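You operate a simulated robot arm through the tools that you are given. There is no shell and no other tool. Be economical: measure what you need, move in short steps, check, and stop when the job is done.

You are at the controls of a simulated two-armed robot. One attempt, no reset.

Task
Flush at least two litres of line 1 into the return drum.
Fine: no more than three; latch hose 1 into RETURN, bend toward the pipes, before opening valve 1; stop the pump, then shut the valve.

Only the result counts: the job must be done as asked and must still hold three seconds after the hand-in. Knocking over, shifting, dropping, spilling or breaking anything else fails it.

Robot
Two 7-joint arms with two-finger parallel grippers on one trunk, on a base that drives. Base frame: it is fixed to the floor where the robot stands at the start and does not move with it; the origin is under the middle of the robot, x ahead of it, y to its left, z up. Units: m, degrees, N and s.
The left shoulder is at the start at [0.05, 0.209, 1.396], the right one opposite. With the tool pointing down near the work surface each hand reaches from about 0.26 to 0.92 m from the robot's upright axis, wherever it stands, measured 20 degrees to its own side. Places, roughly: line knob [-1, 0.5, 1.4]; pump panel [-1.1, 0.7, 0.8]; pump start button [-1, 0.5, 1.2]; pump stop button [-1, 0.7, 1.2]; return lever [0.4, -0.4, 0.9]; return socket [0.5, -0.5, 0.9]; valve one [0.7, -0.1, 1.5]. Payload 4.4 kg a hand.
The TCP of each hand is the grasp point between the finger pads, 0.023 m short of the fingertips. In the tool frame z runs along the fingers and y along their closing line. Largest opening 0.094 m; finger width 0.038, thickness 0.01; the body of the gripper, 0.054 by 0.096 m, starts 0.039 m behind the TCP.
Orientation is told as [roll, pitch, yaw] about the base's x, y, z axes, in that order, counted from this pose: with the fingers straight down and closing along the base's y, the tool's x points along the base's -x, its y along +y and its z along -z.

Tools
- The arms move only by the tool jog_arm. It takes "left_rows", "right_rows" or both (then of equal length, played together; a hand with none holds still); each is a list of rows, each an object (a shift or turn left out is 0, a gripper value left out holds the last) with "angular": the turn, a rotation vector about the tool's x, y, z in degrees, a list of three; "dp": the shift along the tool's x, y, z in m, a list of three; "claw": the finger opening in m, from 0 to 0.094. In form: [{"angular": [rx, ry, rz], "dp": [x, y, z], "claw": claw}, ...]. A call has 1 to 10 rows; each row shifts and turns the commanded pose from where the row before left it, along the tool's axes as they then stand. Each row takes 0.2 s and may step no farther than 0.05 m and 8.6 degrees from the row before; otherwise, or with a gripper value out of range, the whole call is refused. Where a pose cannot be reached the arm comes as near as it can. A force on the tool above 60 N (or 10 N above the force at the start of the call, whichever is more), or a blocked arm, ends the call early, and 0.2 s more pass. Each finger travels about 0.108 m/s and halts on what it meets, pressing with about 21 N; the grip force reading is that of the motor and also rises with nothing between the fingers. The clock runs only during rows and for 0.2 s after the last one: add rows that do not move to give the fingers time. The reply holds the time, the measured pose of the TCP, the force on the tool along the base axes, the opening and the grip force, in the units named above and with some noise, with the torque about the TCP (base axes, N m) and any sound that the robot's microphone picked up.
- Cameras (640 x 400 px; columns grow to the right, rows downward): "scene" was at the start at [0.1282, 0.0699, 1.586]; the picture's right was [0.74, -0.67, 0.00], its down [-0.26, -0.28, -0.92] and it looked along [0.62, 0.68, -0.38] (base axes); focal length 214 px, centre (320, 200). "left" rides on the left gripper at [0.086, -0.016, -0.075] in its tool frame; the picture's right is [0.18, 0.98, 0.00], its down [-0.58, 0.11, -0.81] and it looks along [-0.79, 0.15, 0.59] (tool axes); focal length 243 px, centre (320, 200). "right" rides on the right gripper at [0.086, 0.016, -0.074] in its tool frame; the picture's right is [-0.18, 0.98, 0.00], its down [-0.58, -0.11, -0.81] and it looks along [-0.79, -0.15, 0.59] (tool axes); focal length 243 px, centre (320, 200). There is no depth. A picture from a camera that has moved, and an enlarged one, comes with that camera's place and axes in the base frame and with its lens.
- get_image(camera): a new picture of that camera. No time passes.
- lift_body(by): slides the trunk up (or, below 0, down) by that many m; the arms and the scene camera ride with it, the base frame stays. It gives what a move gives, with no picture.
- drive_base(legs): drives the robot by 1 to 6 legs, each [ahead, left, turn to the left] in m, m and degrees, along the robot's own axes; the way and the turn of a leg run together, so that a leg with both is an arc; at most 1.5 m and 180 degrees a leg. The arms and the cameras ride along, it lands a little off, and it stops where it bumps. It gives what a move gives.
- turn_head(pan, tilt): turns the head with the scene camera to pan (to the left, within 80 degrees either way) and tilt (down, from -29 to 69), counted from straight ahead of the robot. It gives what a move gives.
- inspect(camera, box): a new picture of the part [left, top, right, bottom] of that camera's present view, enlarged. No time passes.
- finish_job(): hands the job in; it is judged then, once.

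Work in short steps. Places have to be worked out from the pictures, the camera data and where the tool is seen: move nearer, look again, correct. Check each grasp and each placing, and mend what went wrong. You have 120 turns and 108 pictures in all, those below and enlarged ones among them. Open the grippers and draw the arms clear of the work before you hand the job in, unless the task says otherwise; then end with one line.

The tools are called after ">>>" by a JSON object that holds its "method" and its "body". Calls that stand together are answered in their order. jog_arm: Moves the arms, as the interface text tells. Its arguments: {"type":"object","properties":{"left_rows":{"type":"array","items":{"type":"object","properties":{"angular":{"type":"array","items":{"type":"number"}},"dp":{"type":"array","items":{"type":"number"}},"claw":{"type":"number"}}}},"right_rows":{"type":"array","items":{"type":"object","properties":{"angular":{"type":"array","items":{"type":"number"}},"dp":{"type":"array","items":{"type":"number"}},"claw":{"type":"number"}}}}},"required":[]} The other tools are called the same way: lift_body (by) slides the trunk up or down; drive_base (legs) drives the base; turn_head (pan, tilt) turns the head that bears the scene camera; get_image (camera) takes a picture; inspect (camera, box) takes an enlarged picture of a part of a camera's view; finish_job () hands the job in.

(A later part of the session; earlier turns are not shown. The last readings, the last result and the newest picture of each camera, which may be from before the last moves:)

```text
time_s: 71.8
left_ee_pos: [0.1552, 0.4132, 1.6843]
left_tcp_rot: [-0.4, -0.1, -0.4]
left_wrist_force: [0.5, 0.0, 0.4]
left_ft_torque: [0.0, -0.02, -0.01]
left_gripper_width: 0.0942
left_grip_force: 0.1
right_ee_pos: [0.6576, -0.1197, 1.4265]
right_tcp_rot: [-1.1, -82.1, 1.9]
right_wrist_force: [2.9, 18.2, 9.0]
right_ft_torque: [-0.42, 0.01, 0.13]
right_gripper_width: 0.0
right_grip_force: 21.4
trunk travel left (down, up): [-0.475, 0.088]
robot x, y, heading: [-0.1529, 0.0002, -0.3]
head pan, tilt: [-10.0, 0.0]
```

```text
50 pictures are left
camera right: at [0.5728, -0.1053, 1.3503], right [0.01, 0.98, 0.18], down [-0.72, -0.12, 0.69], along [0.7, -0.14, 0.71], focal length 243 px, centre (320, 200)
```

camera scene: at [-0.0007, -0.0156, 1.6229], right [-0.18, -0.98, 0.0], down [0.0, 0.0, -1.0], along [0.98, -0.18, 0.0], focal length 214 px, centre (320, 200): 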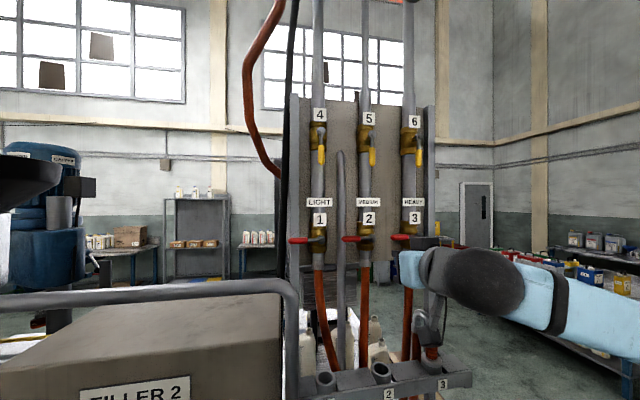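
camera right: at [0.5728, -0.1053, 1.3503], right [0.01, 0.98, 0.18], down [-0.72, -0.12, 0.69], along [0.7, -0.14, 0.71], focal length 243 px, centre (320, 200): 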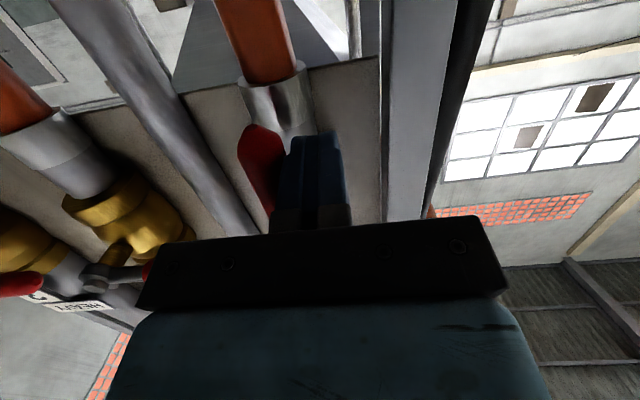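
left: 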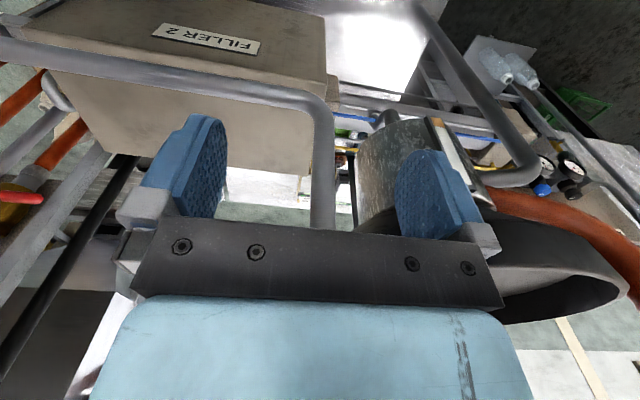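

Nearly vertical, 18 N resistance; pushing a little further to the stop.

>>> {"method": "jog_arm", "body": {"right_rows": [{"dp": [0.0, -0.008, 0.0]}, {"dp": [0.0, -0.008, 0.0]}]}}

>>> {"method": "jog_arm", "body": {"right_rows": [{"dp": [0.0, 0.025, 0.0]}, {"dp": [0, 0.02, -0.03]}, {"dp": [0, 0, -0.045]}, {"dp": [0, 0, -0.045]}, {"dp": [0, 0, -0.045]}, {"dp": [0, -0.045, -0.01]}, {"dp": [0, -0.045, -0.01]}, {"dp": [0, -0.045, 0]}, {"dp": [0, -0.045, 0]}]}}

>>> {"method": "inspect", "body": {"camera": "scene", "box": [240, 80, 440, 280]}}

```text
time_s: 72.5
left_ee_pos: [0.1559, 0.4224, 1.6821]
left_tcp_rot: [-0.6, 0.0, -0.3]
left_wrist_force: [0.2, -0.6, -0.2]
left_ft_torque: [-0.01, 0.0, 0.0]
left_gripper_width: 0.0938
left_grip_force: 0.1
right_ee_pos: [0.6578, -0.1214, 1.4252]
right_tcp_rot: [-4.5, -82.1, 6.1]
right_wrist_force: [3.8, 58.3, 10.0]
right_ft_torque: [-1.13, -0.01, 0.32]
right_gripper_width: 0.0002
right_grip_force: 21.1
trunk travel left (down, up): [-0.475, 0.088]
robot x, y, heading: [-0.1536, -0.0028, -0.2]
head pan, tilt: [-10.0, 0.0]
```

```text
time_s: 74.5
left_ee_pos: [0.1564, 0.4023, 1.6883]
left_tcp_rot: [0.1, 0.0, -0.3]
left_wrist_force: [0.2, -0.4, -0.1]
left_ft_torque: [0.04, -0.02, 0.0]
left_gripper_width: 0.0938
left_grip_force: 0.1
right_ee_pos: [0.4765, -0.282, 1.4474]
right_tcp_rot: [1.6, -82.2, -0.9]
right_wrist_force: [-1.6, 0.2, 0.1]
right_ft_torque: [-0.04, 0.0, 0.0]
right_gripper_width: 0.0
right_grip_force: 21.2
trunk travel left (down, up): [-0.475, 0.088]
robot x, y, heading: [-0.1505, -0.0009, -0.5]
head pan, tilt: [-10.0, 0.0]
```

```text
2.00 times, centred on (340, 180) of scene
camera zoom: at [-0.0004, -0.0181, 1.6227], right [-0.18, -0.98, 0.0], down [0.0, 0.0, -1.0], along [0.98, -0.18, 0.0], focal length 429 px, centre (280, 240)
```

zoom: 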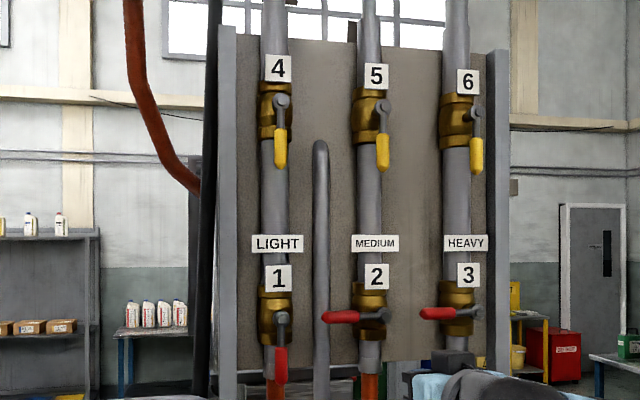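

Valve 1 is open (handle down against its stop). Now I retract the right hand, back up and turn around toward the pump panel.

>>> {"method": "jog_arm", "body": {"right_rows": [{"dp": [0, 0, -0.045]}, {"dp": [0, 0, -0.045]}, {"dp": [0, 0, -0.04]}]}}

>>> {"method": "drive_base", "body": {"legs": [[-0.15, 0, 0], [0, 0, 135]]}}

>>> {"method": "turn_head", "body": {"pan": 0, "tilt": 20}}

>>> {"method": "get_image", "body": {"camera": "scene"}}

```text
time_s: 75.2
left_ee_pos: [0.158, 0.4056, 1.6856]
left_tcp_rot: [0.0, 0.0, -0.4]
left_wrist_force: [-0.8, -0.1, 1.0]
left_ft_torque: [-0.03, -0.01, -0.03]
left_gripper_width: 0.0941
left_grip_force: 0.1
right_ee_pos: [0.349, -0.2798, 1.4645]
right_tcp_rot: [0.4, -82.1, 0.2]
right_wrist_force: [-0.8, -0.2, 0.4]
right_ft_torque: [-0.02, -0.01, 0.0]
right_gripper_width: 0.0002
right_grip_force: 20.5
trunk travel left (down, up): [-0.475, 0.088]
robot x, y, heading: [-0.1578, -0.0, -0.3]
head pan, tilt: [-10.0, 0.0]
```

```text
time_s: 82.1
left_ee_pos: [-0.8077, -0.041, 1.6856]
left_tcp_rot: [0.1, 0.1, 131.8]
left_wrist_force: [0.3, 0.0, -0.8]
left_ft_torque: [-0.05, 0.01, 0.04]
left_gripper_width: 0.0937
left_grip_force: 0.1
right_ee_pos: [-0.429, 0.562, 1.4655]
right_tcp_rot: [0.8, -82.0, 132.0]
right_wrist_force: [0.1, 1.1, 0.4]
right_ft_torque: [0.02, -0.01, 0.0]
right_gripper_width: 0.0
right_grip_force: 21.3
trunk travel left (down, up): [-0.475, 0.088]
robot x, y, heading: [-0.2981, 0.001, 131.6]
head pan, tilt: [-10.0, 0.0]
```

```text
time_s: 82.9
left_ee_pos: [-0.807, -0.0417, 1.6857]
left_tcp_rot: [0.1, 0.0, 131.8]
left_wrist_force: [-0.5, 0.1, 0.5]
left_ft_torque: [0.01, 0.0, -0.01]
left_gripper_width: 0.0941
left_grip_force: 0.0
right_ee_pos: [-0.4296, 0.5615, 1.4658]
right_tcp_rot: [0.8, -82.2, 132.1]
right_wrist_force: [0.0, 0.0, 0.1]
right_ft_torque: [0.01, -0.01, -0.04]
right_gripper_width: 0.0002
right_grip_force: 20.5
trunk travel left (down, up): [-0.475, 0.088]
robot x, y, heading: [-0.2973, 0.0031, 132.0]
head pan, tilt: [0.0, 20.0]
```

```text
48 pictures are left
camera scene: at [-0.407, 0.122, 1.5904], right [0.75, 0.67, 0.0], down [0.23, -0.25, -0.94], along [-0.63, 0.7, -0.34], focal length 214 px, centre (320, 200)
```

scene: 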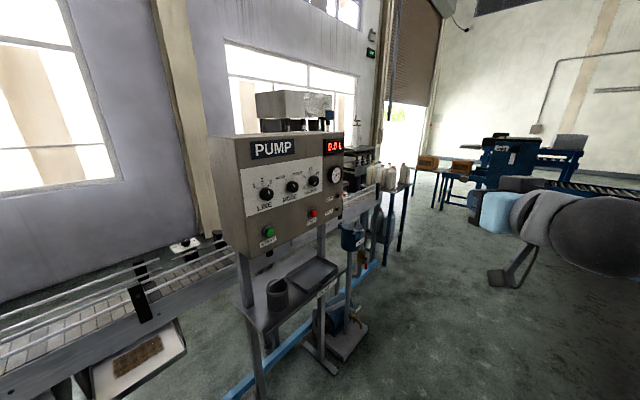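

>>> {"method": "inspect", "body": {"camera": "scene", "box": [210, 120, 370, 260]}}

```text
2.86 times, centred on (290, 190) of scene
camera zoom: at [-0.407, 0.122, 1.5904], right [0.75, 0.67, 0.0], down [0.23, -0.25, -0.94], along [-0.63, 0.7, -0.34], focal length 613 px, centre (406, 229)
```

zoom: 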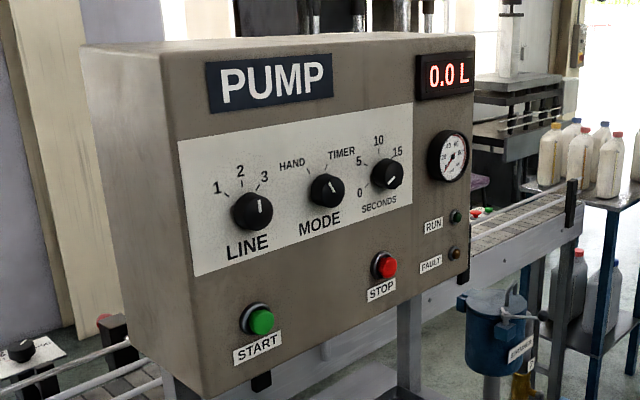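

Panel: LINE (points near 3), MODE, SECONDS, START (green, y≈0.53), STOP (red, y≈0.77), face at x≈-1.03 facing +x, display 0.0 L. I turn to face it and slide over so both hands can serve the two buttons.

>>> {"method": "drive_base", "body": {"legs": [[0, 0, 48], [0, -0.647, 0]]}}

>>> {"method": "get_image", "body": {"camera": "scene"}}

```text
time_s: 91.0
left_ee_pos: [-0.6056, 0.2129, 1.6856]
left_tcp_rot: [0.0, -0.1, -179.6]
left_wrist_force: [-0.7, -0.3, -0.6]
left_ft_torque: [0.0, 0.0, -0.01]
left_gripper_width: 0.094
left_grip_force: 0.1
right_ee_pos: [-0.8076, 0.8952, 1.4639]
right_tcp_rot: [0.8, -82.0, -179.2]
right_wrist_force: [-0.5, 0.3, 0.2]
right_ft_torque: [0.0, 0.02, 0.01]
right_gripper_width: 0.0
right_grip_force: 20.7
trunk travel left (down, up): [-0.475, 0.088]
robot x, y, heading: [-0.3011, 0.6217, -179.5]
head pan, tilt: [0.0, 20.0]
```

```text
46 pictures are left
camera scene: at [-0.4623, 0.6237, 1.5903], right [-0.01, 1.0, 0.0], down [0.34, 0.0, -0.94], along [-0.94, -0.01, -0.34], focal length 214 px, centre (320, 200)
```

scene: 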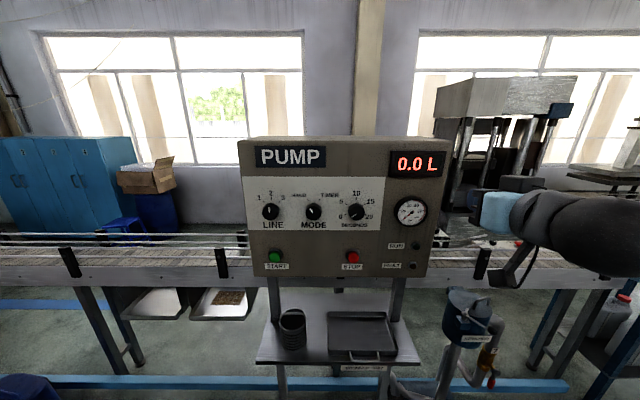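

>>> {"method": "inspect", "body": {"camera": "scene", "box": [235, 130, 455, 285]}}

>>> {"method": "inspect", "body": {"camera": "scene", "box": [245, 180, 385, 270]}}

```text
2.58 times, centred on (345, 208) of scene
camera zoom: at [-0.4623, 0.6237, 1.5903], right [-0.01, 1.0, 0.0], down [0.34, 0.0, -0.94], along [-0.94, -0.01, -0.34], focal length 554 px, centre (256, 181)
```

zoom: 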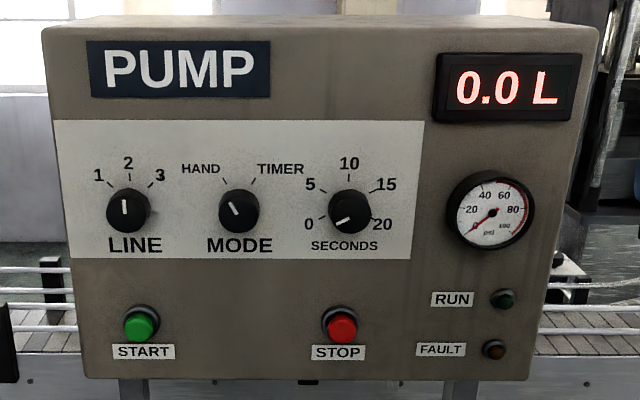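

```text
4.44 times, centred on (315, 225) of scene
camera zoom: at [-0.4623, 0.6237, 1.5903], right [-0.01, 1.0, 0.0], down [0.34, 0.0, -0.94], along [-0.94, -0.01, -0.34], focal length 953 px, centre (342, 89)
```

zoom: 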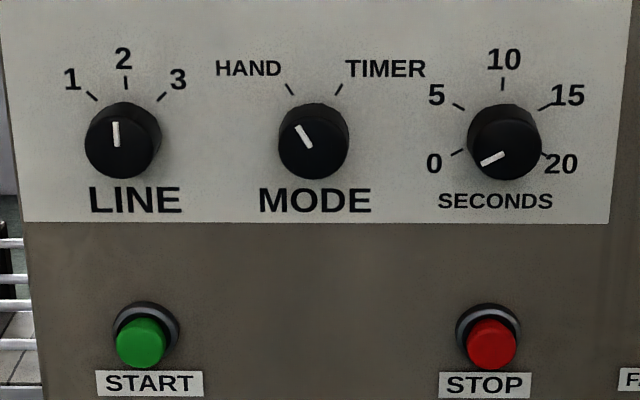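

LINE points at 2 and MODE is HAND. I place LINE knob front at ≈[-0.97,0.49,1.373], START [-0.97,0.49,1.235], STOP [-0.973,0.712,1.235]. LINE must go CCW ~45° to 1. I bring the left hand forward and pitch it horizontal.

>>> {"method": "jog_arm", "body": {"left_rows": [{"dp": [-0.022, -0.019, 0.025]}, {"dp": [-0.022, -0.019, 0.025]}, {"dp": [-0.022, -0.019, 0.025]}, {"dp": [-0.022, -0.019, 0.025]}, {"dp": [-0.022, -0.019, 0.025]}, {"dp": [-0.022, -0.019, 0.025]}, {"dp": [-0.022, -0.019, 0.025]}, {"dp": [-0.022, -0.019, 0.025]}]}}

>>> {"method": "jog_arm", "body": {"left_rows": [{"angular": [0, -8.5, 0]}, {"angular": [0, -8.5, 0]}, {"angular": [0, -8.5, 0]}, {"angular": [0, -8.5, 0]}, {"angular": [0, -8.5, 0]}, {"angular": [0, -8.5, 0]}, {"angular": [0, -8.5, 0]}, {"angular": [0, -8.5, 0]}, {"angular": [0, -8.5, 0]}, {"angular": [0, -8.5, 0]}]}}

>>> {"method": "get_image", "body": {"camera": "left"}}

>>> {"method": "get_image", "body": {"camera": "scene"}}

```text
time_s: 92.8
left_ee_pos: [-0.7842, 0.3662, 1.4842]
left_tcp_rot: [0.0, 0.1, -179.5]
left_wrist_force: [-0.1, 0.4, 0.2]
left_ft_torque: [-0.01, 0.0, 0.0]
left_gripper_width: 0.0942
left_grip_force: 0.0
right_ee_pos: [-0.8092, 0.8973, 1.4635]
right_tcp_rot: [1.2, -82.0, -179.8]
right_wrist_force: [-0.8, 0.5, -0.6]
right_ft_torque: [0.02, 0.05, 0.04]
right_gripper_width: 0.0003
right_grip_force: 21.2
trunk travel left (down, up): [-0.475, 0.088]
robot x, y, heading: [-0.3021, 0.6248, -179.9]
head pan, tilt: [0.0, 20.0]
```

```text
time_s: 95.0
left_ee_pos: [-0.7834, 0.3636, 1.4853]
left_tcp_rot: [-1.4, -85.0, -178.2]
left_wrist_force: [-1.2, -0.7, -0.8]
left_ft_torque: [-0.05, 0.0, 0.02]
left_gripper_width: 0.0942
left_grip_force: 0.0
right_ee_pos: [-0.8085, 0.8971, 1.4653]
right_tcp_rot: [0.7, -82.0, -179.3]
right_wrist_force: [0.4, -0.6, 0.3]
right_ft_torque: [0.01, 0.04, -0.02]
right_gripper_width: 0.0
right_grip_force: 20.8
trunk travel left (down, up): [-0.475, 0.088]
robot x, y, heading: [-0.2971, 0.6222, -179.7]
head pan, tilt: [0.0, 20.0]
```

```text
43 pictures are left
camera left: at [-0.702, 0.3812, 1.406], right [0.02, -0.98, -0.19], down [0.75, -0.1, 0.65], along [-0.66, -0.15, 0.74], focal length 243 px, centre (320, 200)
```

left: 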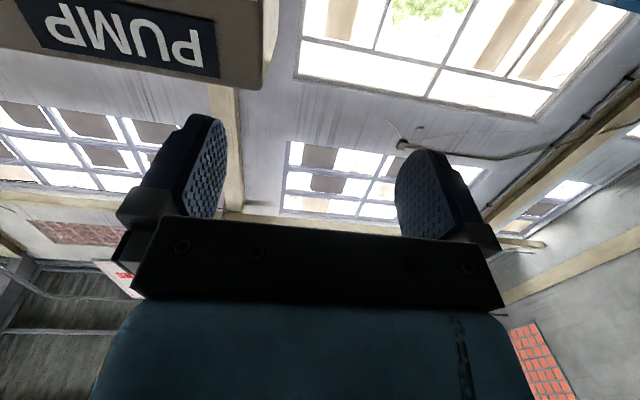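

```text
42 pictures are left
camera scene: at [-0.4631, 0.6239, 1.5902], right [-0.01, 1.0, 0.0], down [0.34, 0.0, -0.94], along [-0.94, -0.01, -0.34], focal length 214 px, centre (320, 200)
```

scene: 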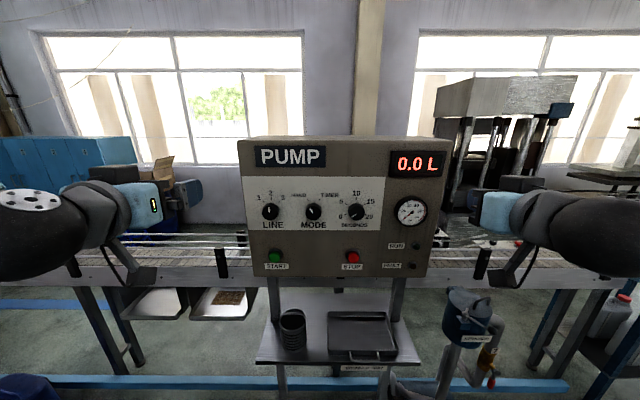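

Scene projection agrees with the hand pose. I level the left hand and move it in front of the LINE knob at x≈-0.90.

>>> {"method": "jog_arm", "body": {"left_rows": [{"angular": [0, -5, 0]}, {"dp": [0.0224, -0.0252, 0.0234]}, {"dp": [0.0224, -0.0252, 0.0234]}, {"dp": [0.0224, -0.0252, 0.0234]}, {"dp": [0.0224, -0.0252, 0.0234]}, {"dp": [0.0224, -0.0252, 0.02]}]}}

>>> {"method": "get_image", "body": {"camera": "left"}}

>>> {"method": "inspect", "body": {"camera": "scene", "box": [200, 150, 360, 270]}}

```text
time_s: 96.4
left_ee_pos: [-0.8791, 0.4789, 1.4299]
left_tcp_rot: [-0.5, -89.0, -178.9]
left_wrist_force: [0.1, 0.1, 0.1]
left_ft_torque: [0.0, -0.03, -0.02]
left_gripper_width: 0.094
left_grip_force: 0.1
left hand out of reach, approached as far as the arm can: row 1, 4, 5, 6
right_ee_pos: [-0.8093, 0.8975, 1.4639]
right_tcp_rot: [0.8, -82.0, -179.5]
right_wrist_force: [-0.7, -0.4, -0.1]
right_ft_torque: [0.02, 0.01, 0.02]
right_gripper_width: 0.0
right_grip_force: 21.0
trunk travel left (down, up): [-0.475, 0.088]
robot x, y, heading: [-0.2995, 0.6228, -179.9]
head pan, tilt: [0.0, 20.0]
```

```text
41 pictures are left
camera left: at [-0.8037, 0.4958, 1.3443], right [0.02, -0.98, -0.18], down [0.8, -0.1, 0.6], along [-0.6, -0.16, 0.78], focal length 243 px, centre (320, 200)
```

left: 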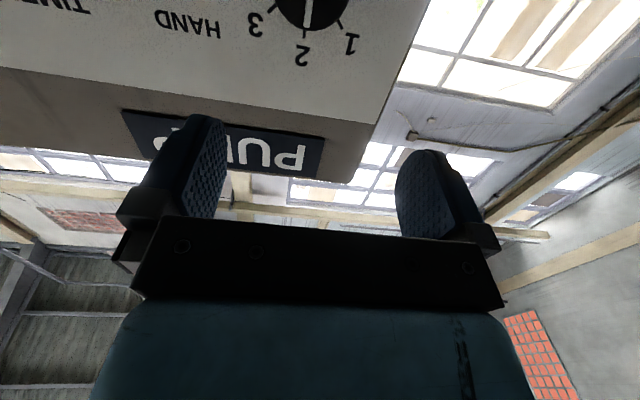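

```text
3.33 times, centred on (280, 210) of scene
camera zoom: at [-0.4648, 0.6244, 1.59], right [-0.01, 1.0, 0.0], down [0.34, 0.0, -0.94], along [-0.94, -0.01, -0.34], focal length 715 px, centre (453, 167)
```

zoom: 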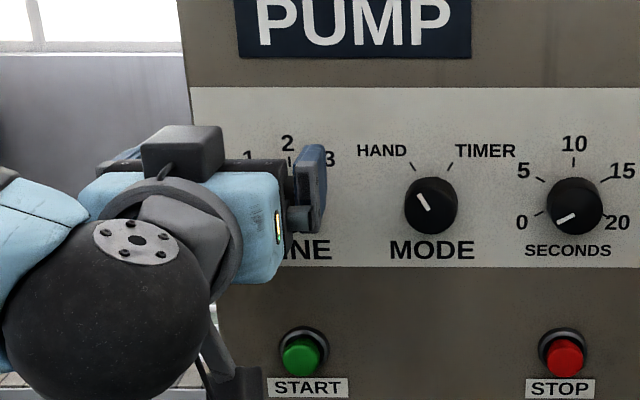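

The left arm can't hold the horizontal pose lower than z≈1.43 with the trunk this high; I lower the trunk 0.2 m so the panel lies at shoulder height.

>>> {"method": "lift_body", "body": {"by": -0.2}}

>>> {"method": "jog_arm", "body": {"left_rows": [{"dp": [-0.035, 0, 0]}, {"dp": [-0.035, 0, 0]}, {"dp": [-0.035, 0, 0]}, {"dp": [-0.03, 0, 0]}]}}

>>> {"method": "get_image", "body": {"camera": "left"}}

>>> {"method": "get_image", "body": {"camera": "scene"}}

```text
time_s: 98.6
left_ee_pos: [-0.8768, 0.4783, 1.2308]
left_tcp_rot: [-2.0, -89.1, -177.4]
left_wrist_force: [0.1, -0.6, 0.5]
left_ft_torque: [0.02, 0.0, -0.01]
left_gripper_width: 0.0938
left_grip_force: 0.1
right_ee_pos: [-0.8085, 0.8965, 1.2645]
right_tcp_rot: [0.8, -82.1, -179.3]
right_wrist_force: [-0.2, 0.4, 0.3]
right_ft_torque: [0.0, 0.01, -0.02]
right_gripper_width: 0.0
right_grip_force: 21.4
trunk travel left (down, up): [-0.275, 0.288]
robot x, y, heading: [-0.3005, 0.628, -179.6]
head pan, tilt: [0.0, 20.0]
```

```text
time_s: 99.6
left_ee_pos: [-0.8788, 0.4792, 1.3667]
left_tcp_rot: [0.4, -89.2, -179.8]
left_wrist_force: [1.1, 0.7, 0.2]
left_ft_torque: [0.0, 0.04, 0.02]
left_gripper_width: 0.0942
left_grip_force: 0.1
right_ee_pos: [-0.8074, 0.8974, 1.2653]
right_tcp_rot: [0.9, -82.1, -179.3]
right_wrist_force: [0.8, 0.3, -1.1]
right_ft_torque: [0.03, 0.03, 0.0]
right_gripper_width: 0.0001
right_grip_force: 21.2
trunk travel left (down, up): [-0.275, 0.288]
robot x, y, heading: [-0.2948, 0.6229, -179.8]
head pan, tilt: [0.0, 20.0]
```

```text
39 pictures are left
camera left: at [-0.8023, 0.496, 1.2809], right [0.01, -0.98, -0.18], down [0.8, -0.1, 0.59], along [-0.6, -0.15, 0.78], focal length 243 px, centre (320, 200)
```

left: 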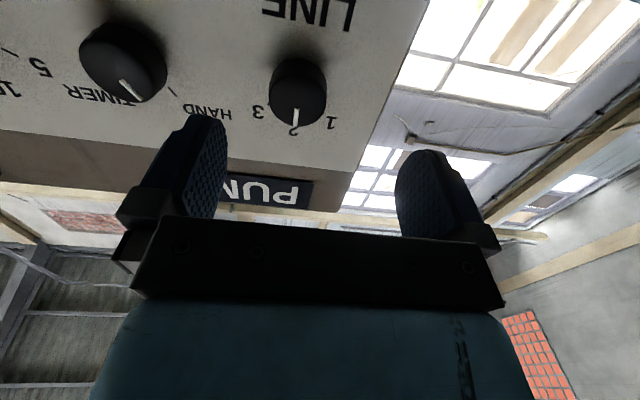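

```text
38 pictures are left
camera scene: at [-0.4617, 0.6243, 1.3903], right [-0.01, 1.0, 0.0], down [0.34, 0.0, -0.94], along [-0.94, -0.01, -0.34], focal length 214 px, centre (320, 200)
```

scene: 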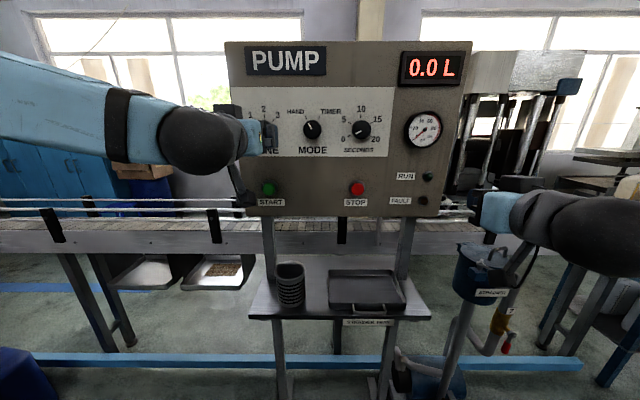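

Knob sits at about y=0.493, z=1.379. I align and advance 0.06 m.

>>> {"method": "jog_arm", "body": {"left_rows": [{"dp": [-0.011, -0.0135, 0]}, {"dp": [0, 0, 0.03]}, {"dp": [0, 0, 0.03]}]}}

>>> {"method": "get_image", "body": {"camera": "left"}}

```text
time_s: 100.4
left_ee_pos: [-0.9424, 0.4902, 1.3763]
left_tcp_rot: [-1.8, -88.9, -177.4]
left_wrist_force: [0.1, 0.4, 0.5]
left_ft_torque: [-0.03, -0.01, -0.01]
left_gripper_width: 0.0938
left_grip_force: 0.2
right_ee_pos: [-0.8086, 0.896, 1.2631]
right_tcp_rot: [0.7, -82.0, -179.3]
right_wrist_force: [0.8, 0.2, -0.3]
right_ft_torque: [0.02, 0.03, 0.02]
right_gripper_width: 0.0
right_grip_force: 20.8
trunk travel left (down, up): [-0.275, 0.288]
robot x, y, heading: [-0.302, 0.6233, -180.0]
head pan, tilt: [0.0, 20.0]
```

```text
37 pictures are left
camera left: at [-0.8655, 0.5078, 1.2905], right [0.01, -0.98, -0.18], down [0.8, -0.1, 0.59], along [-0.6, -0.16, 0.78], focal length 243 px, centre (320, 200)
```

left: 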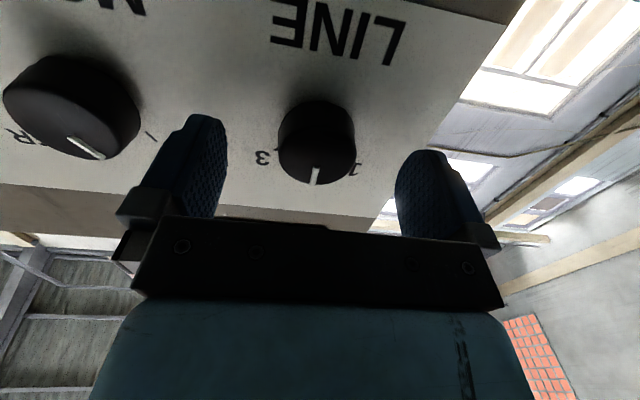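

Knob front ≈[-0.957,0.493,1.373]. Advance 18 mm and close on it.

>>> {"method": "jog_arm", "body": {"left_rows": [{"dp": [0.002, -0.002, 0.018]}, {"claw": 0.03}, {"claw": 0.03}, {"claw": 0.03}, {"claw": 0.03}]}}

>>> {"method": "get_image", "body": {"camera": "left"}}

```text
time_s: 101.6
left_ee_pos: [-0.9597, 0.4924, 1.3741]
left_tcp_rot: [-6.2, -89.1, -173.0]
left_wrist_force: [-8.5, -5.0, 3.2]
left_ft_torque: [-0.03, -0.37, -0.11]
left_gripper_width: 0.0418
left_grip_force: 44.6
right_ee_pos: [-0.809, 0.8959, 1.2632]
right_tcp_rot: [0.4, -82.0, -179.0]
right_wrist_force: [0.2, 0.3, -1.1]
right_ft_torque: [0.0, 0.01, 0.01]
right_gripper_width: 0.0
right_grip_force: 20.7
trunk travel left (down, up): [-0.275, 0.288]
robot x, y, heading: [-0.3004, 0.6228, -179.5]
head pan, tilt: [0.0, 20.0]
```

```text
36 pictures are left
camera left: at [-0.8839, 0.5094, 1.2877], right [0.02, -0.98, -0.19], down [0.8, -0.1, 0.59], along [-0.6, -0.16, 0.78], focal length 243 px, centre (320, 200)
```

left: 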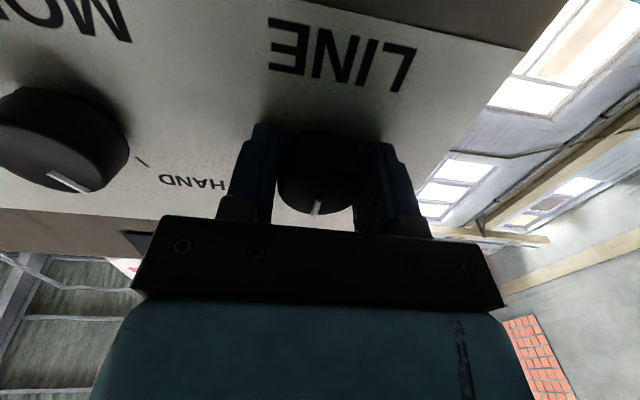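

Gripped (0.042). Turning CCW 40° first.

>>> {"method": "jog_arm", "body": {"left_rows": [{"angular": [0, 0, -8]}, {"angular": [0, 0, -8]}, {"angular": [0, 0, -8]}, {"angular": [0, 0, -8]}, {"angular": [0, 0, -8]}]}}

>>> {"method": "get_image", "body": {"camera": "left"}}

```text
time_s: 102.8
left_ee_pos: [-0.9602, 0.493, 1.3745]
left_tcp_rot: [-88.6, -49.8, -90.4]
left_wrist_force: [-11.2, -3.1, 12.0]
left_ft_torque: [-0.04, -0.15, -1.26]
left_gripper_width: 0.0416
left_grip_force: 45.2
right_ee_pos: [-0.8089, 0.8955, 1.265]
right_tcp_rot: [0.7, -82.1, -179.3]
right_wrist_force: [0.0, -0.9, -0.7]
right_ft_torque: [-0.02, 0.04, 0.0]
right_gripper_width: 0.0
right_grip_force: 20.6
trunk travel left (down, up): [-0.275, 0.288]
robot x, y, heading: [-0.2998, 0.6239, -179.8]
head pan, tilt: [0.0, 20.0]
```

```text
35 pictures are left
camera left: at [-0.885, 0.5619, 1.3187], right [0.02, -0.63, -0.77], down [0.81, -0.45, 0.39], along [-0.59, -0.63, 0.5], focal length 243 px, centre (320, 200)
```

left: 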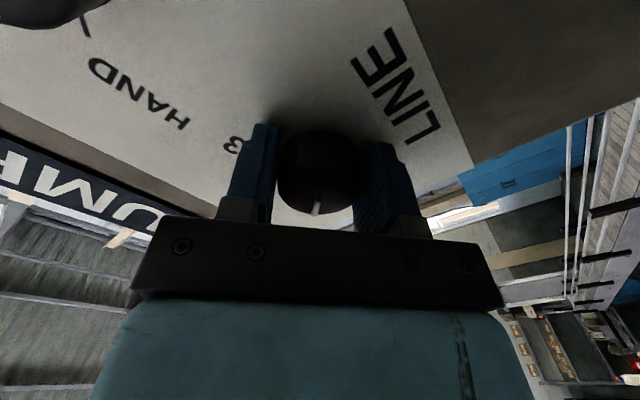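

The knob follows the hand. 5° more, then release, back off and view.

>>> {"method": "jog_arm", "body": {"left_rows": [{"angular": [0, 0, -5]}, {"angular": [0, 0, 0]}, {"claw": 0.094}, {"claw": 0.094}, {"claw": 0.094}, {"dp": [0, 0, -0.035]}, {"dp": [0, 0, -0.04]}]}}

>>> {"method": "inspect", "body": {"camera": "left", "box": [160, 0, 480, 200]}}

>>> {"method": "inspect", "body": {"camera": "scene", "box": [220, 40, 460, 220]}}

```text
time_s: 104.4
left_ee_pos: [-0.8789, 0.4916, 1.3774]
left_tcp_rot: [-88.8, -44.9, -90.2]
left_wrist_force: [0.3, -0.5, -0.2]
left_ft_torque: [0.0, 0.03, 0.0]
left_gripper_width: 0.0942
left_grip_force: 0.1
right_ee_pos: [-0.8071, 0.8961, 1.2651]
right_tcp_rot: [0.9, -82.2, -179.4]
right_wrist_force: [0.3, 0.8, 0.3]
right_ft_torque: [0.01, -0.01, 0.03]
right_gripper_width: 0.0
right_grip_force: 21.2
trunk travel left (down, up): [-0.275, 0.288]
robot x, y, heading: [-0.3009, 0.6212, -179.6]
head pan, tilt: [0.0, 20.0]
```

```text
2.00 times, centred on (320, 100) of left
camera zoom: at [-0.8052, 0.5647, 1.3272], right [0.02, -0.56, -0.83], down [0.81, -0.48, 0.35], along [-0.59, -0.67, 0.45], focal length 485 px, centre (320, 400)
```

zoom: 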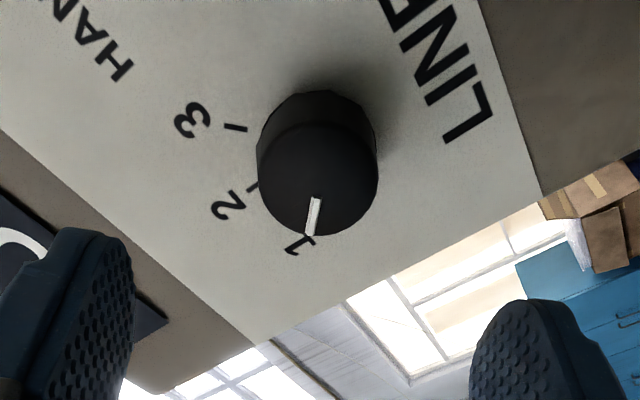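

```text
2.22 times, centred on (340, 130) of scene
camera zoom: at [-0.4609, 0.6242, 1.3905], right [-0.01, 1.0, 0.0], down [0.34, 0.0, -0.94], along [-0.94, -0.01, -0.34], focal length 477 px, centre (276, 356)
```

zoom: 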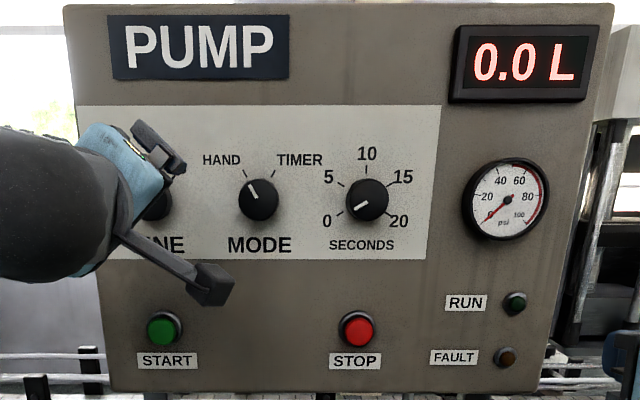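

LINE now points at 1. I close the left fingers, rotate back, lower the trunk 0.1 m more and bring both hands in front of START (left) and STOP (right).

>>> {"method": "jog_arm", "body": {"left_rows": [{"dp": [0, 0, -0.02], "claw": 0.0}, {"angular": [0, 0, 7.5]}, {"angular": [0, 0, 7.5]}, {"angular": [0, 0, 7.5]}, {"angular": [0, 0, 7.5]}, {"angular": [0, 0, 7.5]}, {"angular": [0, 0, 7.5]}]}}

>>> {"method": "lift_body", "body": {"by": -0.1}}

>>> {"method": "jog_arm", "body": {"left_rows": [{"dp": [0.02, 0, 0.01]}, {"dp": [0.021, 0, 0.02]}, {"dp": [0, 0, 0.02]}, {"dp": [0, 0, 0]}, {"dp": [0, 0, 0]}, {"dp": [0, 0, 0]}], "right_rows": [{"angular": [0, -5, 0]}, {"dp": [-0.0145, 0.0364, 0.0225]}, {"dp": [-0.0145, 0.0364, 0.0225]}, {"dp": [-0.0145, 0.0364, 0.0225]}, {"dp": [-0.0145, 0.0364, 0.0225]}, {"dp": [-0.0145, 0.0364, 0.0225]}]}}

>>> {"method": "get_image", "body": {"camera": "scene"}}

>>> {"method": "get_image", "body": {"camera": "left"}}

>>> {"method": "get_image", "body": {"camera": "right"}}

```text
time_s: 106.0
left_ee_pos: [-0.8625, 0.4941, 1.3755]
left_tcp_rot: [6.9, -89.1, 173.8]
left_wrist_force: [0.5, -0.5, 0.9]
left_ft_torque: [0.0, -0.01, -0.04]
left_gripper_width: 0.0001
left_grip_force: 20.5
right_ee_pos: [-0.807, 0.8968, 1.2655]
right_tcp_rot: [0.8, -82.1, -179.3]
right_wrist_force: [0.4, -0.4, -0.2]
right_ft_torque: [0.03, -0.01, -0.02]
right_gripper_width: 0.0001
right_grip_force: 21.0
trunk travel left (down, up): [-0.275, 0.288]
robot x, y, heading: [-0.2994, 0.6259, -179.7]
head pan, tilt: [0.0, 20.0]
```

```text
time_s: 107.3
left_ee_pos: [-0.8614, 0.4947, 1.2763]
left_tcp_rot: [-2.0, -89.1, -177.3]
left_wrist_force: [0.5, 0.4, 0.0]
left_ft_torque: [0.0, 0.01, 0.01]
left_gripper_width: 0.0
left_grip_force: 20.9
right_ee_pos: [-0.8067, 0.8972, 1.1654]
right_tcp_rot: [0.8, -82.2, -179.3]
right_wrist_force: [0.4, -0.6, -0.8]
right_ft_torque: [-0.02, 0.01, 0.02]
right_gripper_width: 0.0
right_grip_force: 21.3
trunk travel left (down, up): [-0.175, 0.388]
robot x, y, heading: [-0.3, 0.6227, -179.7]
head pan, tilt: [0.0, 20.0]
```

```text
time_s: 108.7
left_ee_pos: [-0.9131, 0.492, 1.2329]
left_tcp_rot: [-7.2, -89.0, -172.0]
left_wrist_force: [-0.9, -0.8, -0.2]
left_ft_torque: [0.01, 0.0, 0.0]
left_gripper_width: 0.0
left_grip_force: 20.8
right_ee_pos: [-0.9199, 0.7117, 1.2357]
right_tcp_rot: [0.6, -87.0, -179.3]
right_wrist_force: [-1.0, -0.7, 0.5]
right_ft_torque: [0.04, 0.01, -0.04]
right_gripper_width: 0.0
right_grip_force: 21.1
trunk travel left (down, up): [-0.175, 0.388]
robot x, y, heading: [-0.2951, 0.6232, -179.6]
head pan, tilt: [0.0, 20.0]
```

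```text
32 pictures are left
camera scene: at [-0.4624, 0.6226, 1.2902], right [-0.01, 1.0, 0.0], down [0.34, 0.0, -0.94], along [-0.94, -0.01, -0.34], focal length 214 px, centre (320, 200)
```

scene: 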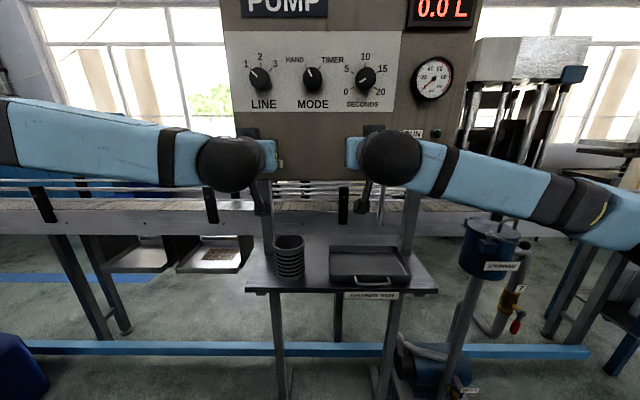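

```text
31 pictures are left
camera left: at [-0.8377, 0.5096, 1.1472], right [0.01, -0.98, -0.19], down [0.8, -0.1, 0.59], along [-0.6, -0.16, 0.78], focal length 243 px, centre (320, 200)
```

left: 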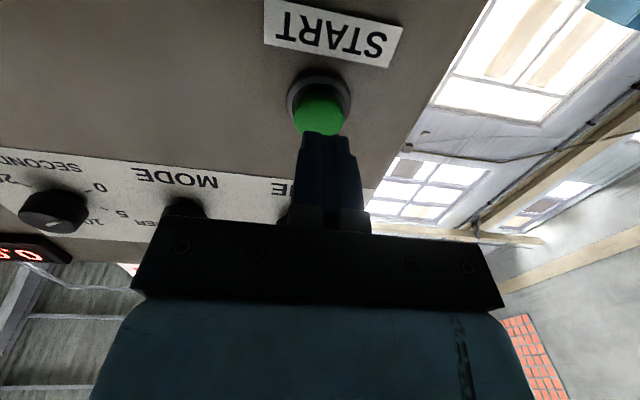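

```text
30 pictures are left
camera right: at [-0.8395, 0.697, 1.1531], right [0.01, -0.98, 0.18], down [0.77, 0.13, 0.62], along [-0.64, 0.13, 0.76], focal length 243 px, centre (320, 200)
```

right: 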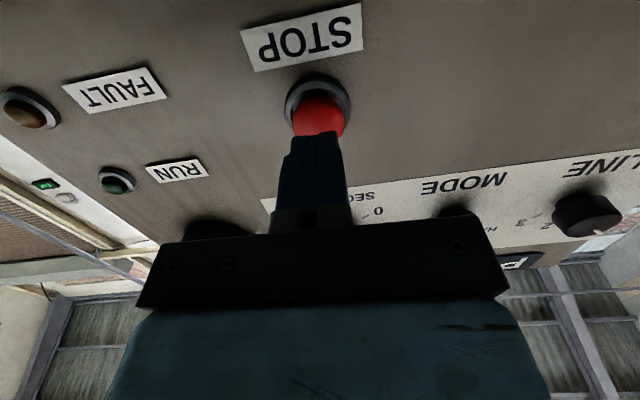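

Both fingertips line up with their buttons. I tilt the head up to see the display, then press START with the left hand.

>>> {"method": "turn_head", "body": {"pan": 0, "tilt": 5}}

>>> {"method": "jog_arm", "body": {"left_rows": [{"dp": [0.002, 0, 0.02]}, {"dp": [0, 0, 0.01]}, {"dp": [0, 0, 0.004]}]}}

>>> {"method": "get_image", "body": {"camera": "scene"}}

```text
time_s: 109.5
left_ee_pos: [-0.9124, 0.4935, 1.2343]
left_tcp_rot: [-2.3, -89.0, -177.0]
left_wrist_force: [1.1, 0.0, -1.2]
left_ft_torque: [0.02, 0.02, -0.02]
left_gripper_width: 0.0
left_grip_force: 21.1
right_ee_pos: [-0.9181, 0.7138, 1.237]
right_tcp_rot: [2.2, -87.1, 179.3]
right_wrist_force: [-0.4, -0.4, -0.3]
right_ft_torque: [0.02, 0.0, -0.02]
right_gripper_width: 0.0001
right_grip_force: 20.9
trunk travel left (down, up): [-0.175, 0.388]
robot x, y, heading: [-0.3025, 0.6244, -179.9]
head pan, tilt: [0.0, 5.0]
```

```text
time_s: 110.3
left_ee_pos: [-0.9452, 0.4925, 1.2317]
left_tcp_rot: [-1.6, -89.2, -177.8]
left_wrist_force: [3.4, 0.9, -1.3]
left_ft_torque: [-0.05, 0.02, -0.01]
left_gripper_width: 0.0
left_grip_force: 20.8
right_ee_pos: [-0.9201, 0.7123, 1.2363]
right_tcp_rot: [2.2, -87.1, 179.2]
right_wrist_force: [-0.2, 0.5, 0.7]
right_ft_torque: [0.01, 0.01, -0.02]
right_gripper_width: 0.0
right_grip_force: 20.8
trunk travel left (down, up): [-0.175, 0.388]
robot x, y, heading: [-0.2971, 0.6235, -179.9]
head pan, tilt: [0.0, 5.0]
heard: click
```

```text
29 pictures are left
camera scene: at [-0.4607, 0.6241, 1.3146], right [-0.01, 1.0, 0.0], down [0.09, 0.0, -1.0], along [-1.0, -0.01, -0.09], focal length 214 px, centre (320, 200)
```

scene: 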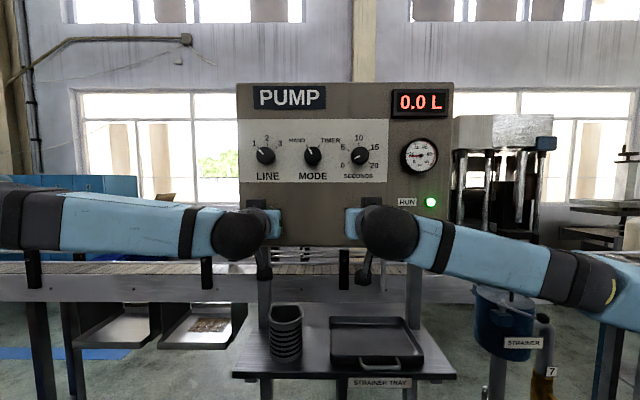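

Click heard and RUN lit. I retract the left finger and bring the right finger close to STOP, then read the display.

>>> {"method": "jog_arm", "body": {"left_rows": [{"dp": [0, 0, -0.03]}, {"dp": [0, 0, -0.01]}], "right_rows": [{"dp": [0.002, 0, 0.012]}, {"dp": [0, 0, 0]}]}}

>>> {"method": "inspect", "body": {"camera": "scene", "box": [385, 75, 465, 215]}}

```text
time_s: 110.9
left_ee_pos: [-0.9053, 0.4944, 1.2321]
left_tcp_rot: [-3.5, -89.1, -176.0]
left_wrist_force: [0.8, -0.8, 0.3]
left_ft_torque: [0.02, 0.0, -0.02]
left_gripper_width: 0.0004
left_grip_force: 21.1
right_ee_pos: [-0.9308, 0.7104, 1.2321]
right_tcp_rot: [2.1, -87.1, 179.3]
right_wrist_force: [-0.3, -0.4, 0.3]
right_ft_torque: [0.0, 0.0, -0.01]
right_gripper_width: 0.0
right_grip_force: 20.5
trunk travel left (down, up): [-0.175, 0.388]
robot x, y, heading: [-0.2979, 0.623, -179.7]
head pan, tilt: [0.0, 5.0]
```

```text
2.86 times, centred on (425, 145) of scene
camera zoom: at [-0.461, 0.624, 1.3146], right [-0.01, 1.0, 0.0], down [0.09, 0.0, -1.0], along [-1.0, -0.01, -0.09], focal length 613 px, centre (20, 357)
```

zoom: 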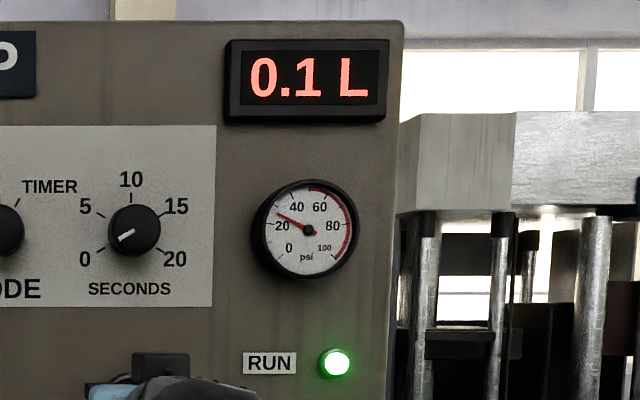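

Flowing: 0.1 L after ~0.8 s. Waiting 2 s.

>>> {"method": "jog_arm", "body": {"right_rows": [{"dp": [0, 0, 0]}, {"dp": [0, 0, 0]}, {"dp": [0, 0, 0]}, {"dp": [0, 0, 0]}, {"dp": [0, 0, 0]}, {"dp": [0, 0, 0]}, {"dp": [0, 0, 0]}, {"dp": [0, 0, 0]}, {"dp": [0, 0, 0]}, {"dp": [0, 0, 0]}]}}

>>> {"method": "inspect", "body": {"camera": "scene", "box": [385, 75, 465, 215]}}

```text
time_s: 113.1
left_ee_pos: [-0.9049, 0.4947, 1.2322]
left_tcp_rot: [-2.0, -89.0, -177.3]
left_wrist_force: [0.1, 0.4, 0.0]
left_ft_torque: [-0.03, 0.0, 0.02]
left_gripper_width: 0.0
left_grip_force: 21.3
right_ee_pos: [-0.9307, 0.711, 1.2313]
right_tcp_rot: [2.1, -87.0, 179.3]
right_wrist_force: [0.3, 1.0, -0.9]
right_ft_torque: [0.01, 0.0, 0.0]
right_gripper_width: 0.0
right_grip_force: 21.3
trunk travel left (down, up): [-0.175, 0.388]
robot x, y, heading: [-0.3012, 0.6235, -179.5]
head pan, tilt: [0.0, 5.0]
```

```text
2.86 times, centred on (425, 145) of scene
camera zoom: at [-0.461, 0.624, 1.3146], right [-0.01, 1.0, 0.0], down [0.09, 0.0, -1.0], along [-1.0, -0.01, -0.09], focal length 613 px, centre (20, 357)
```

zoom: 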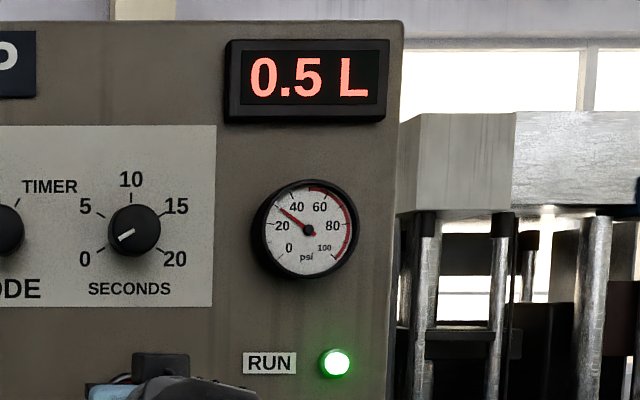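

About 0.2 L/s, pressure normal. Waiting about 6.5 s more.

>>> {"method": "jog_arm", "body": {"right_rows": [{"dp": [0, 0, 0]}, {"dp": [0, 0, 0]}, {"dp": [0, 0, 0]}, {"dp": [0, 0, 0]}, {"dp": [0, 0, 0]}, {"dp": [0, 0, 0]}, {"dp": [0, 0, 0]}, {"dp": [0, 0, 0]}, {"dp": [0, 0, 0]}, {"dp": [0, 0, 0]}]}}

>>> {"method": "jog_arm", "body": {"right_rows": [{"dp": [0, 0, 0]}, {"dp": [0, 0, 0]}, {"dp": [0, 0, 0]}, {"dp": [0, 0, 0]}, {"dp": [0, 0, 0]}, {"dp": [0, 0, 0]}, {"dp": [0, 0, 0]}, {"dp": [0, 0, 0]}, {"dp": [0, 0, 0]}, {"dp": [0, 0, 0]}]}}

>>> {"method": "jog_arm", "body": {"right_rows": [{"dp": [0, 0, 0]}, {"dp": [0, 0, 0]}, {"dp": [0, 0, 0]}, {"dp": [0, 0, 0]}, {"dp": [0, 0, 0]}, {"dp": [0, 0, 0]}, {"dp": [0, 0, 0]}, {"dp": [0, 0, 0]}, {"dp": [0, 0, 0]}, {"dp": [0, 0, 0]}]}}

>>> {"method": "inspect", "body": {"camera": "scene", "box": [385, 75, 465, 215]}}

```text
time_s: 115.3
left_ee_pos: [-0.9044, 0.4952, 1.2315]
left_tcp_rot: [-2.1, -89.0, -177.3]
left_wrist_force: [-1.4, -0.9, -0.3]
left_ft_torque: [0.01, -0.02, -0.05]
left_gripper_width: 0.0001
left_grip_force: 21.3
right_ee_pos: [-0.9295, 0.7106, 1.2313]
right_tcp_rot: [2.1, -87.0, 179.3]
right_wrist_force: [-0.1, -0.3, 0.6]
right_ft_torque: [0.01, 0.02, -0.02]
right_gripper_width: 0.0
right_grip_force: 21.3
trunk travel left (down, up): [-0.175, 0.388]
robot x, y, heading: [-0.3003, 0.6244, -179.8]
head pan, tilt: [0.0, 5.0]
```

```text
time_s: 117.5
left_ee_pos: [-0.9045, 0.495, 1.2317]
left_tcp_rot: [-2.1, -89.1, -177.3]
left_wrist_force: [-0.2, 0.6, -1.0]
left_ft_torque: [-0.03, -0.01, 0.0]
left_gripper_width: 0.0
left_grip_force: 21.7
right_ee_pos: [-0.9315, 0.7122, 1.2309]
right_tcp_rot: [2.1, -87.2, 179.3]
right_wrist_force: [-0.6, 0.0, -0.1]
right_ft_torque: [-0.01, 0.03, 0.03]
right_gripper_width: 0.0
right_grip_force: 21.4
trunk travel left (down, up): [-0.175, 0.388]
robot x, y, heading: [-0.2985, 0.6262, -179.7]
head pan, tilt: [0.0, 5.0]
```

```text
time_s: 119.7
left_ee_pos: [-0.9048, 0.4946, 1.2337]
left_tcp_rot: [-2.1, -89.1, -177.3]
left_wrist_force: [-0.3, 0.0, 0.2]
left_ft_torque: [0.02, -0.01, 0.01]
left_gripper_width: 0.0001
left_grip_force: 20.9
right_ee_pos: [-0.9302, 0.7104, 1.231]
right_tcp_rot: [2.1, -87.2, 179.4]
right_wrist_force: [-0.6, 0.6, 0.6]
right_ft_torque: [0.0, -0.01, -0.03]
right_gripper_width: 0.0002
right_grip_force: 21.3
trunk travel left (down, up): [-0.175, 0.388]
robot x, y, heading: [-0.3008, 0.6262, -179.6]
head pan, tilt: [0.0, 5.0]
```

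```text
2.86 times, centred on (425, 145) of scene
camera zoom: at [-0.461, 0.624, 1.3146], right [-0.01, 1.0, 0.0], down [0.09, 0.0, -1.0], along [-1.0, -0.01, -0.09], focal length 613 px, centre (20, 357)
```

zoom: 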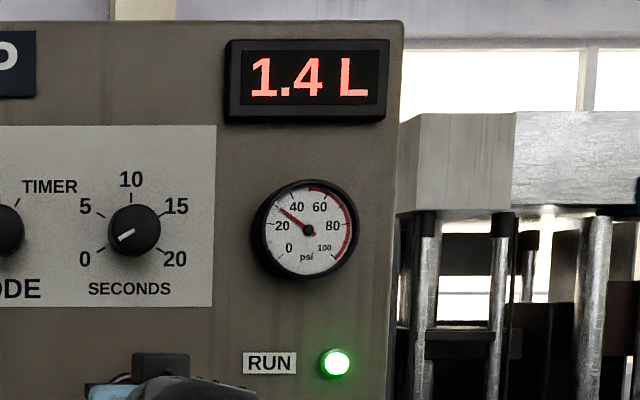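

1.4 L, rate ~0.14 L/s. Waiting another 6.6 s to about 2.3 L.

>>> {"method": "jog_arm", "body": {"right_rows": [{"dp": [0, 0, 0]}, {"dp": [0, 0, 0]}, {"dp": [0, 0, 0]}, {"dp": [0, 0, 0]}, {"dp": [0, 0, 0]}, {"dp": [0, 0, 0]}, {"dp": [0, 0, 0]}, {"dp": [0, 0, 0]}, {"dp": [0, 0, 0]}, {"dp": [0, 0, 0]}]}}

>>> {"method": "jog_arm", "body": {"right_rows": [{"dp": [0, 0, 0]}, {"dp": [0, 0, 0]}, {"dp": [0, 0, 0]}, {"dp": [0, 0, 0]}, {"dp": [0, 0, 0]}, {"dp": [0, 0, 0]}, {"dp": [0, 0, 0]}, {"dp": [0, 0, 0]}, {"dp": [0, 0, 0]}, {"dp": [0, 0, 0]}]}}

>>> {"method": "jog_arm", "body": {"right_rows": [{"dp": [0, 0, 0]}, {"dp": [0, 0, 0]}, {"dp": [0, 0, 0]}, {"dp": [0, 0, 0]}, {"dp": [0, 0, 0]}, {"dp": [0, 0, 0]}, {"dp": [0, 0, 0]}, {"dp": [0, 0, 0]}, {"dp": [0, 0, 0]}]}}

>>> {"method": "inspect", "body": {"camera": "scene", "box": [385, 75, 465, 215]}}

```text
time_s: 121.9
left_ee_pos: [-0.9059, 0.4942, 1.233]
left_tcp_rot: [-2.0, -89.0, -177.3]
left_wrist_force: [0.2, 1.2, -0.6]
left_ft_torque: [0.02, -0.01, 0.0]
left_gripper_width: 0.0001
left_grip_force: 21.1
right_ee_pos: [-0.9312, 0.7108, 1.2322]
right_tcp_rot: [2.1, -87.0, 179.3]
right_wrist_force: [0.0, 0.0, 0.4]
right_ft_torque: [0.01, 0.06, 0.03]
right_gripper_width: 0.0
right_grip_force: 21.3
trunk travel left (down, up): [-0.175, 0.388]
robot x, y, heading: [-0.2985, 0.6246, -179.6]
head pan, tilt: [0.0, 5.0]
```

```text
time_s: 124.1
left_ee_pos: [-0.9056, 0.496, 1.2336]
left_tcp_rot: [-2.0, -89.1, -177.4]
left_wrist_force: [0.4, 0.7, 0.1]
left_ft_torque: [0.02, 0.03, -0.01]
left_gripper_width: 0.0003
left_grip_force: 20.5
right_ee_pos: [-0.9314, 0.711, 1.2313]
right_tcp_rot: [2.2, -87.1, 179.4]
right_wrist_force: [-0.5, 0.4, 0.2]
right_ft_torque: [0.01, 0.04, -0.03]
right_gripper_width: 0.0
right_grip_force: 21.1
trunk travel left (down, up): [-0.175, 0.388]
robot x, y, heading: [-0.3008, 0.6246, -179.8]
head pan, tilt: [0.0, 5.0]
```

```text
time_s: 126.1
left_ee_pos: [-0.9036, 0.4946, 1.2324]
left_tcp_rot: [-2.0, -89.1, -177.3]
left_wrist_force: [-0.1, -0.2, -0.3]
left_ft_torque: [-0.02, 0.0, 0.01]
left_gripper_width: 0.0
left_grip_force: 20.9
right_ee_pos: [-0.931, 0.7121, 1.232]
right_tcp_rot: [2.0, -87.1, 179.3]
right_wrist_force: [-0.2, 0.4, 0.0]
right_ft_torque: [0.03, -0.02, 0.03]
right_gripper_width: 0.0
right_grip_force: 21.1
trunk travel left (down, up): [-0.175, 0.388]
robot x, y, heading: [-0.2971, 0.6228, -179.5]
head pan, tilt: [0.0, 5.0]
```

```text
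2.86 times, centred on (425, 145) of scene
camera zoom: at [-0.461, 0.624, 1.3146], right [-0.01, 1.0, 0.0], down [0.09, 0.0, -1.0], along [-1.0, -0.01, -0.09], focal length 613 px, centre (20, 357)
```

zoom: 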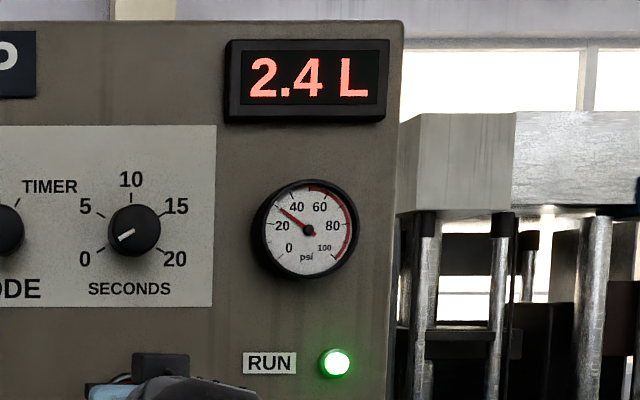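

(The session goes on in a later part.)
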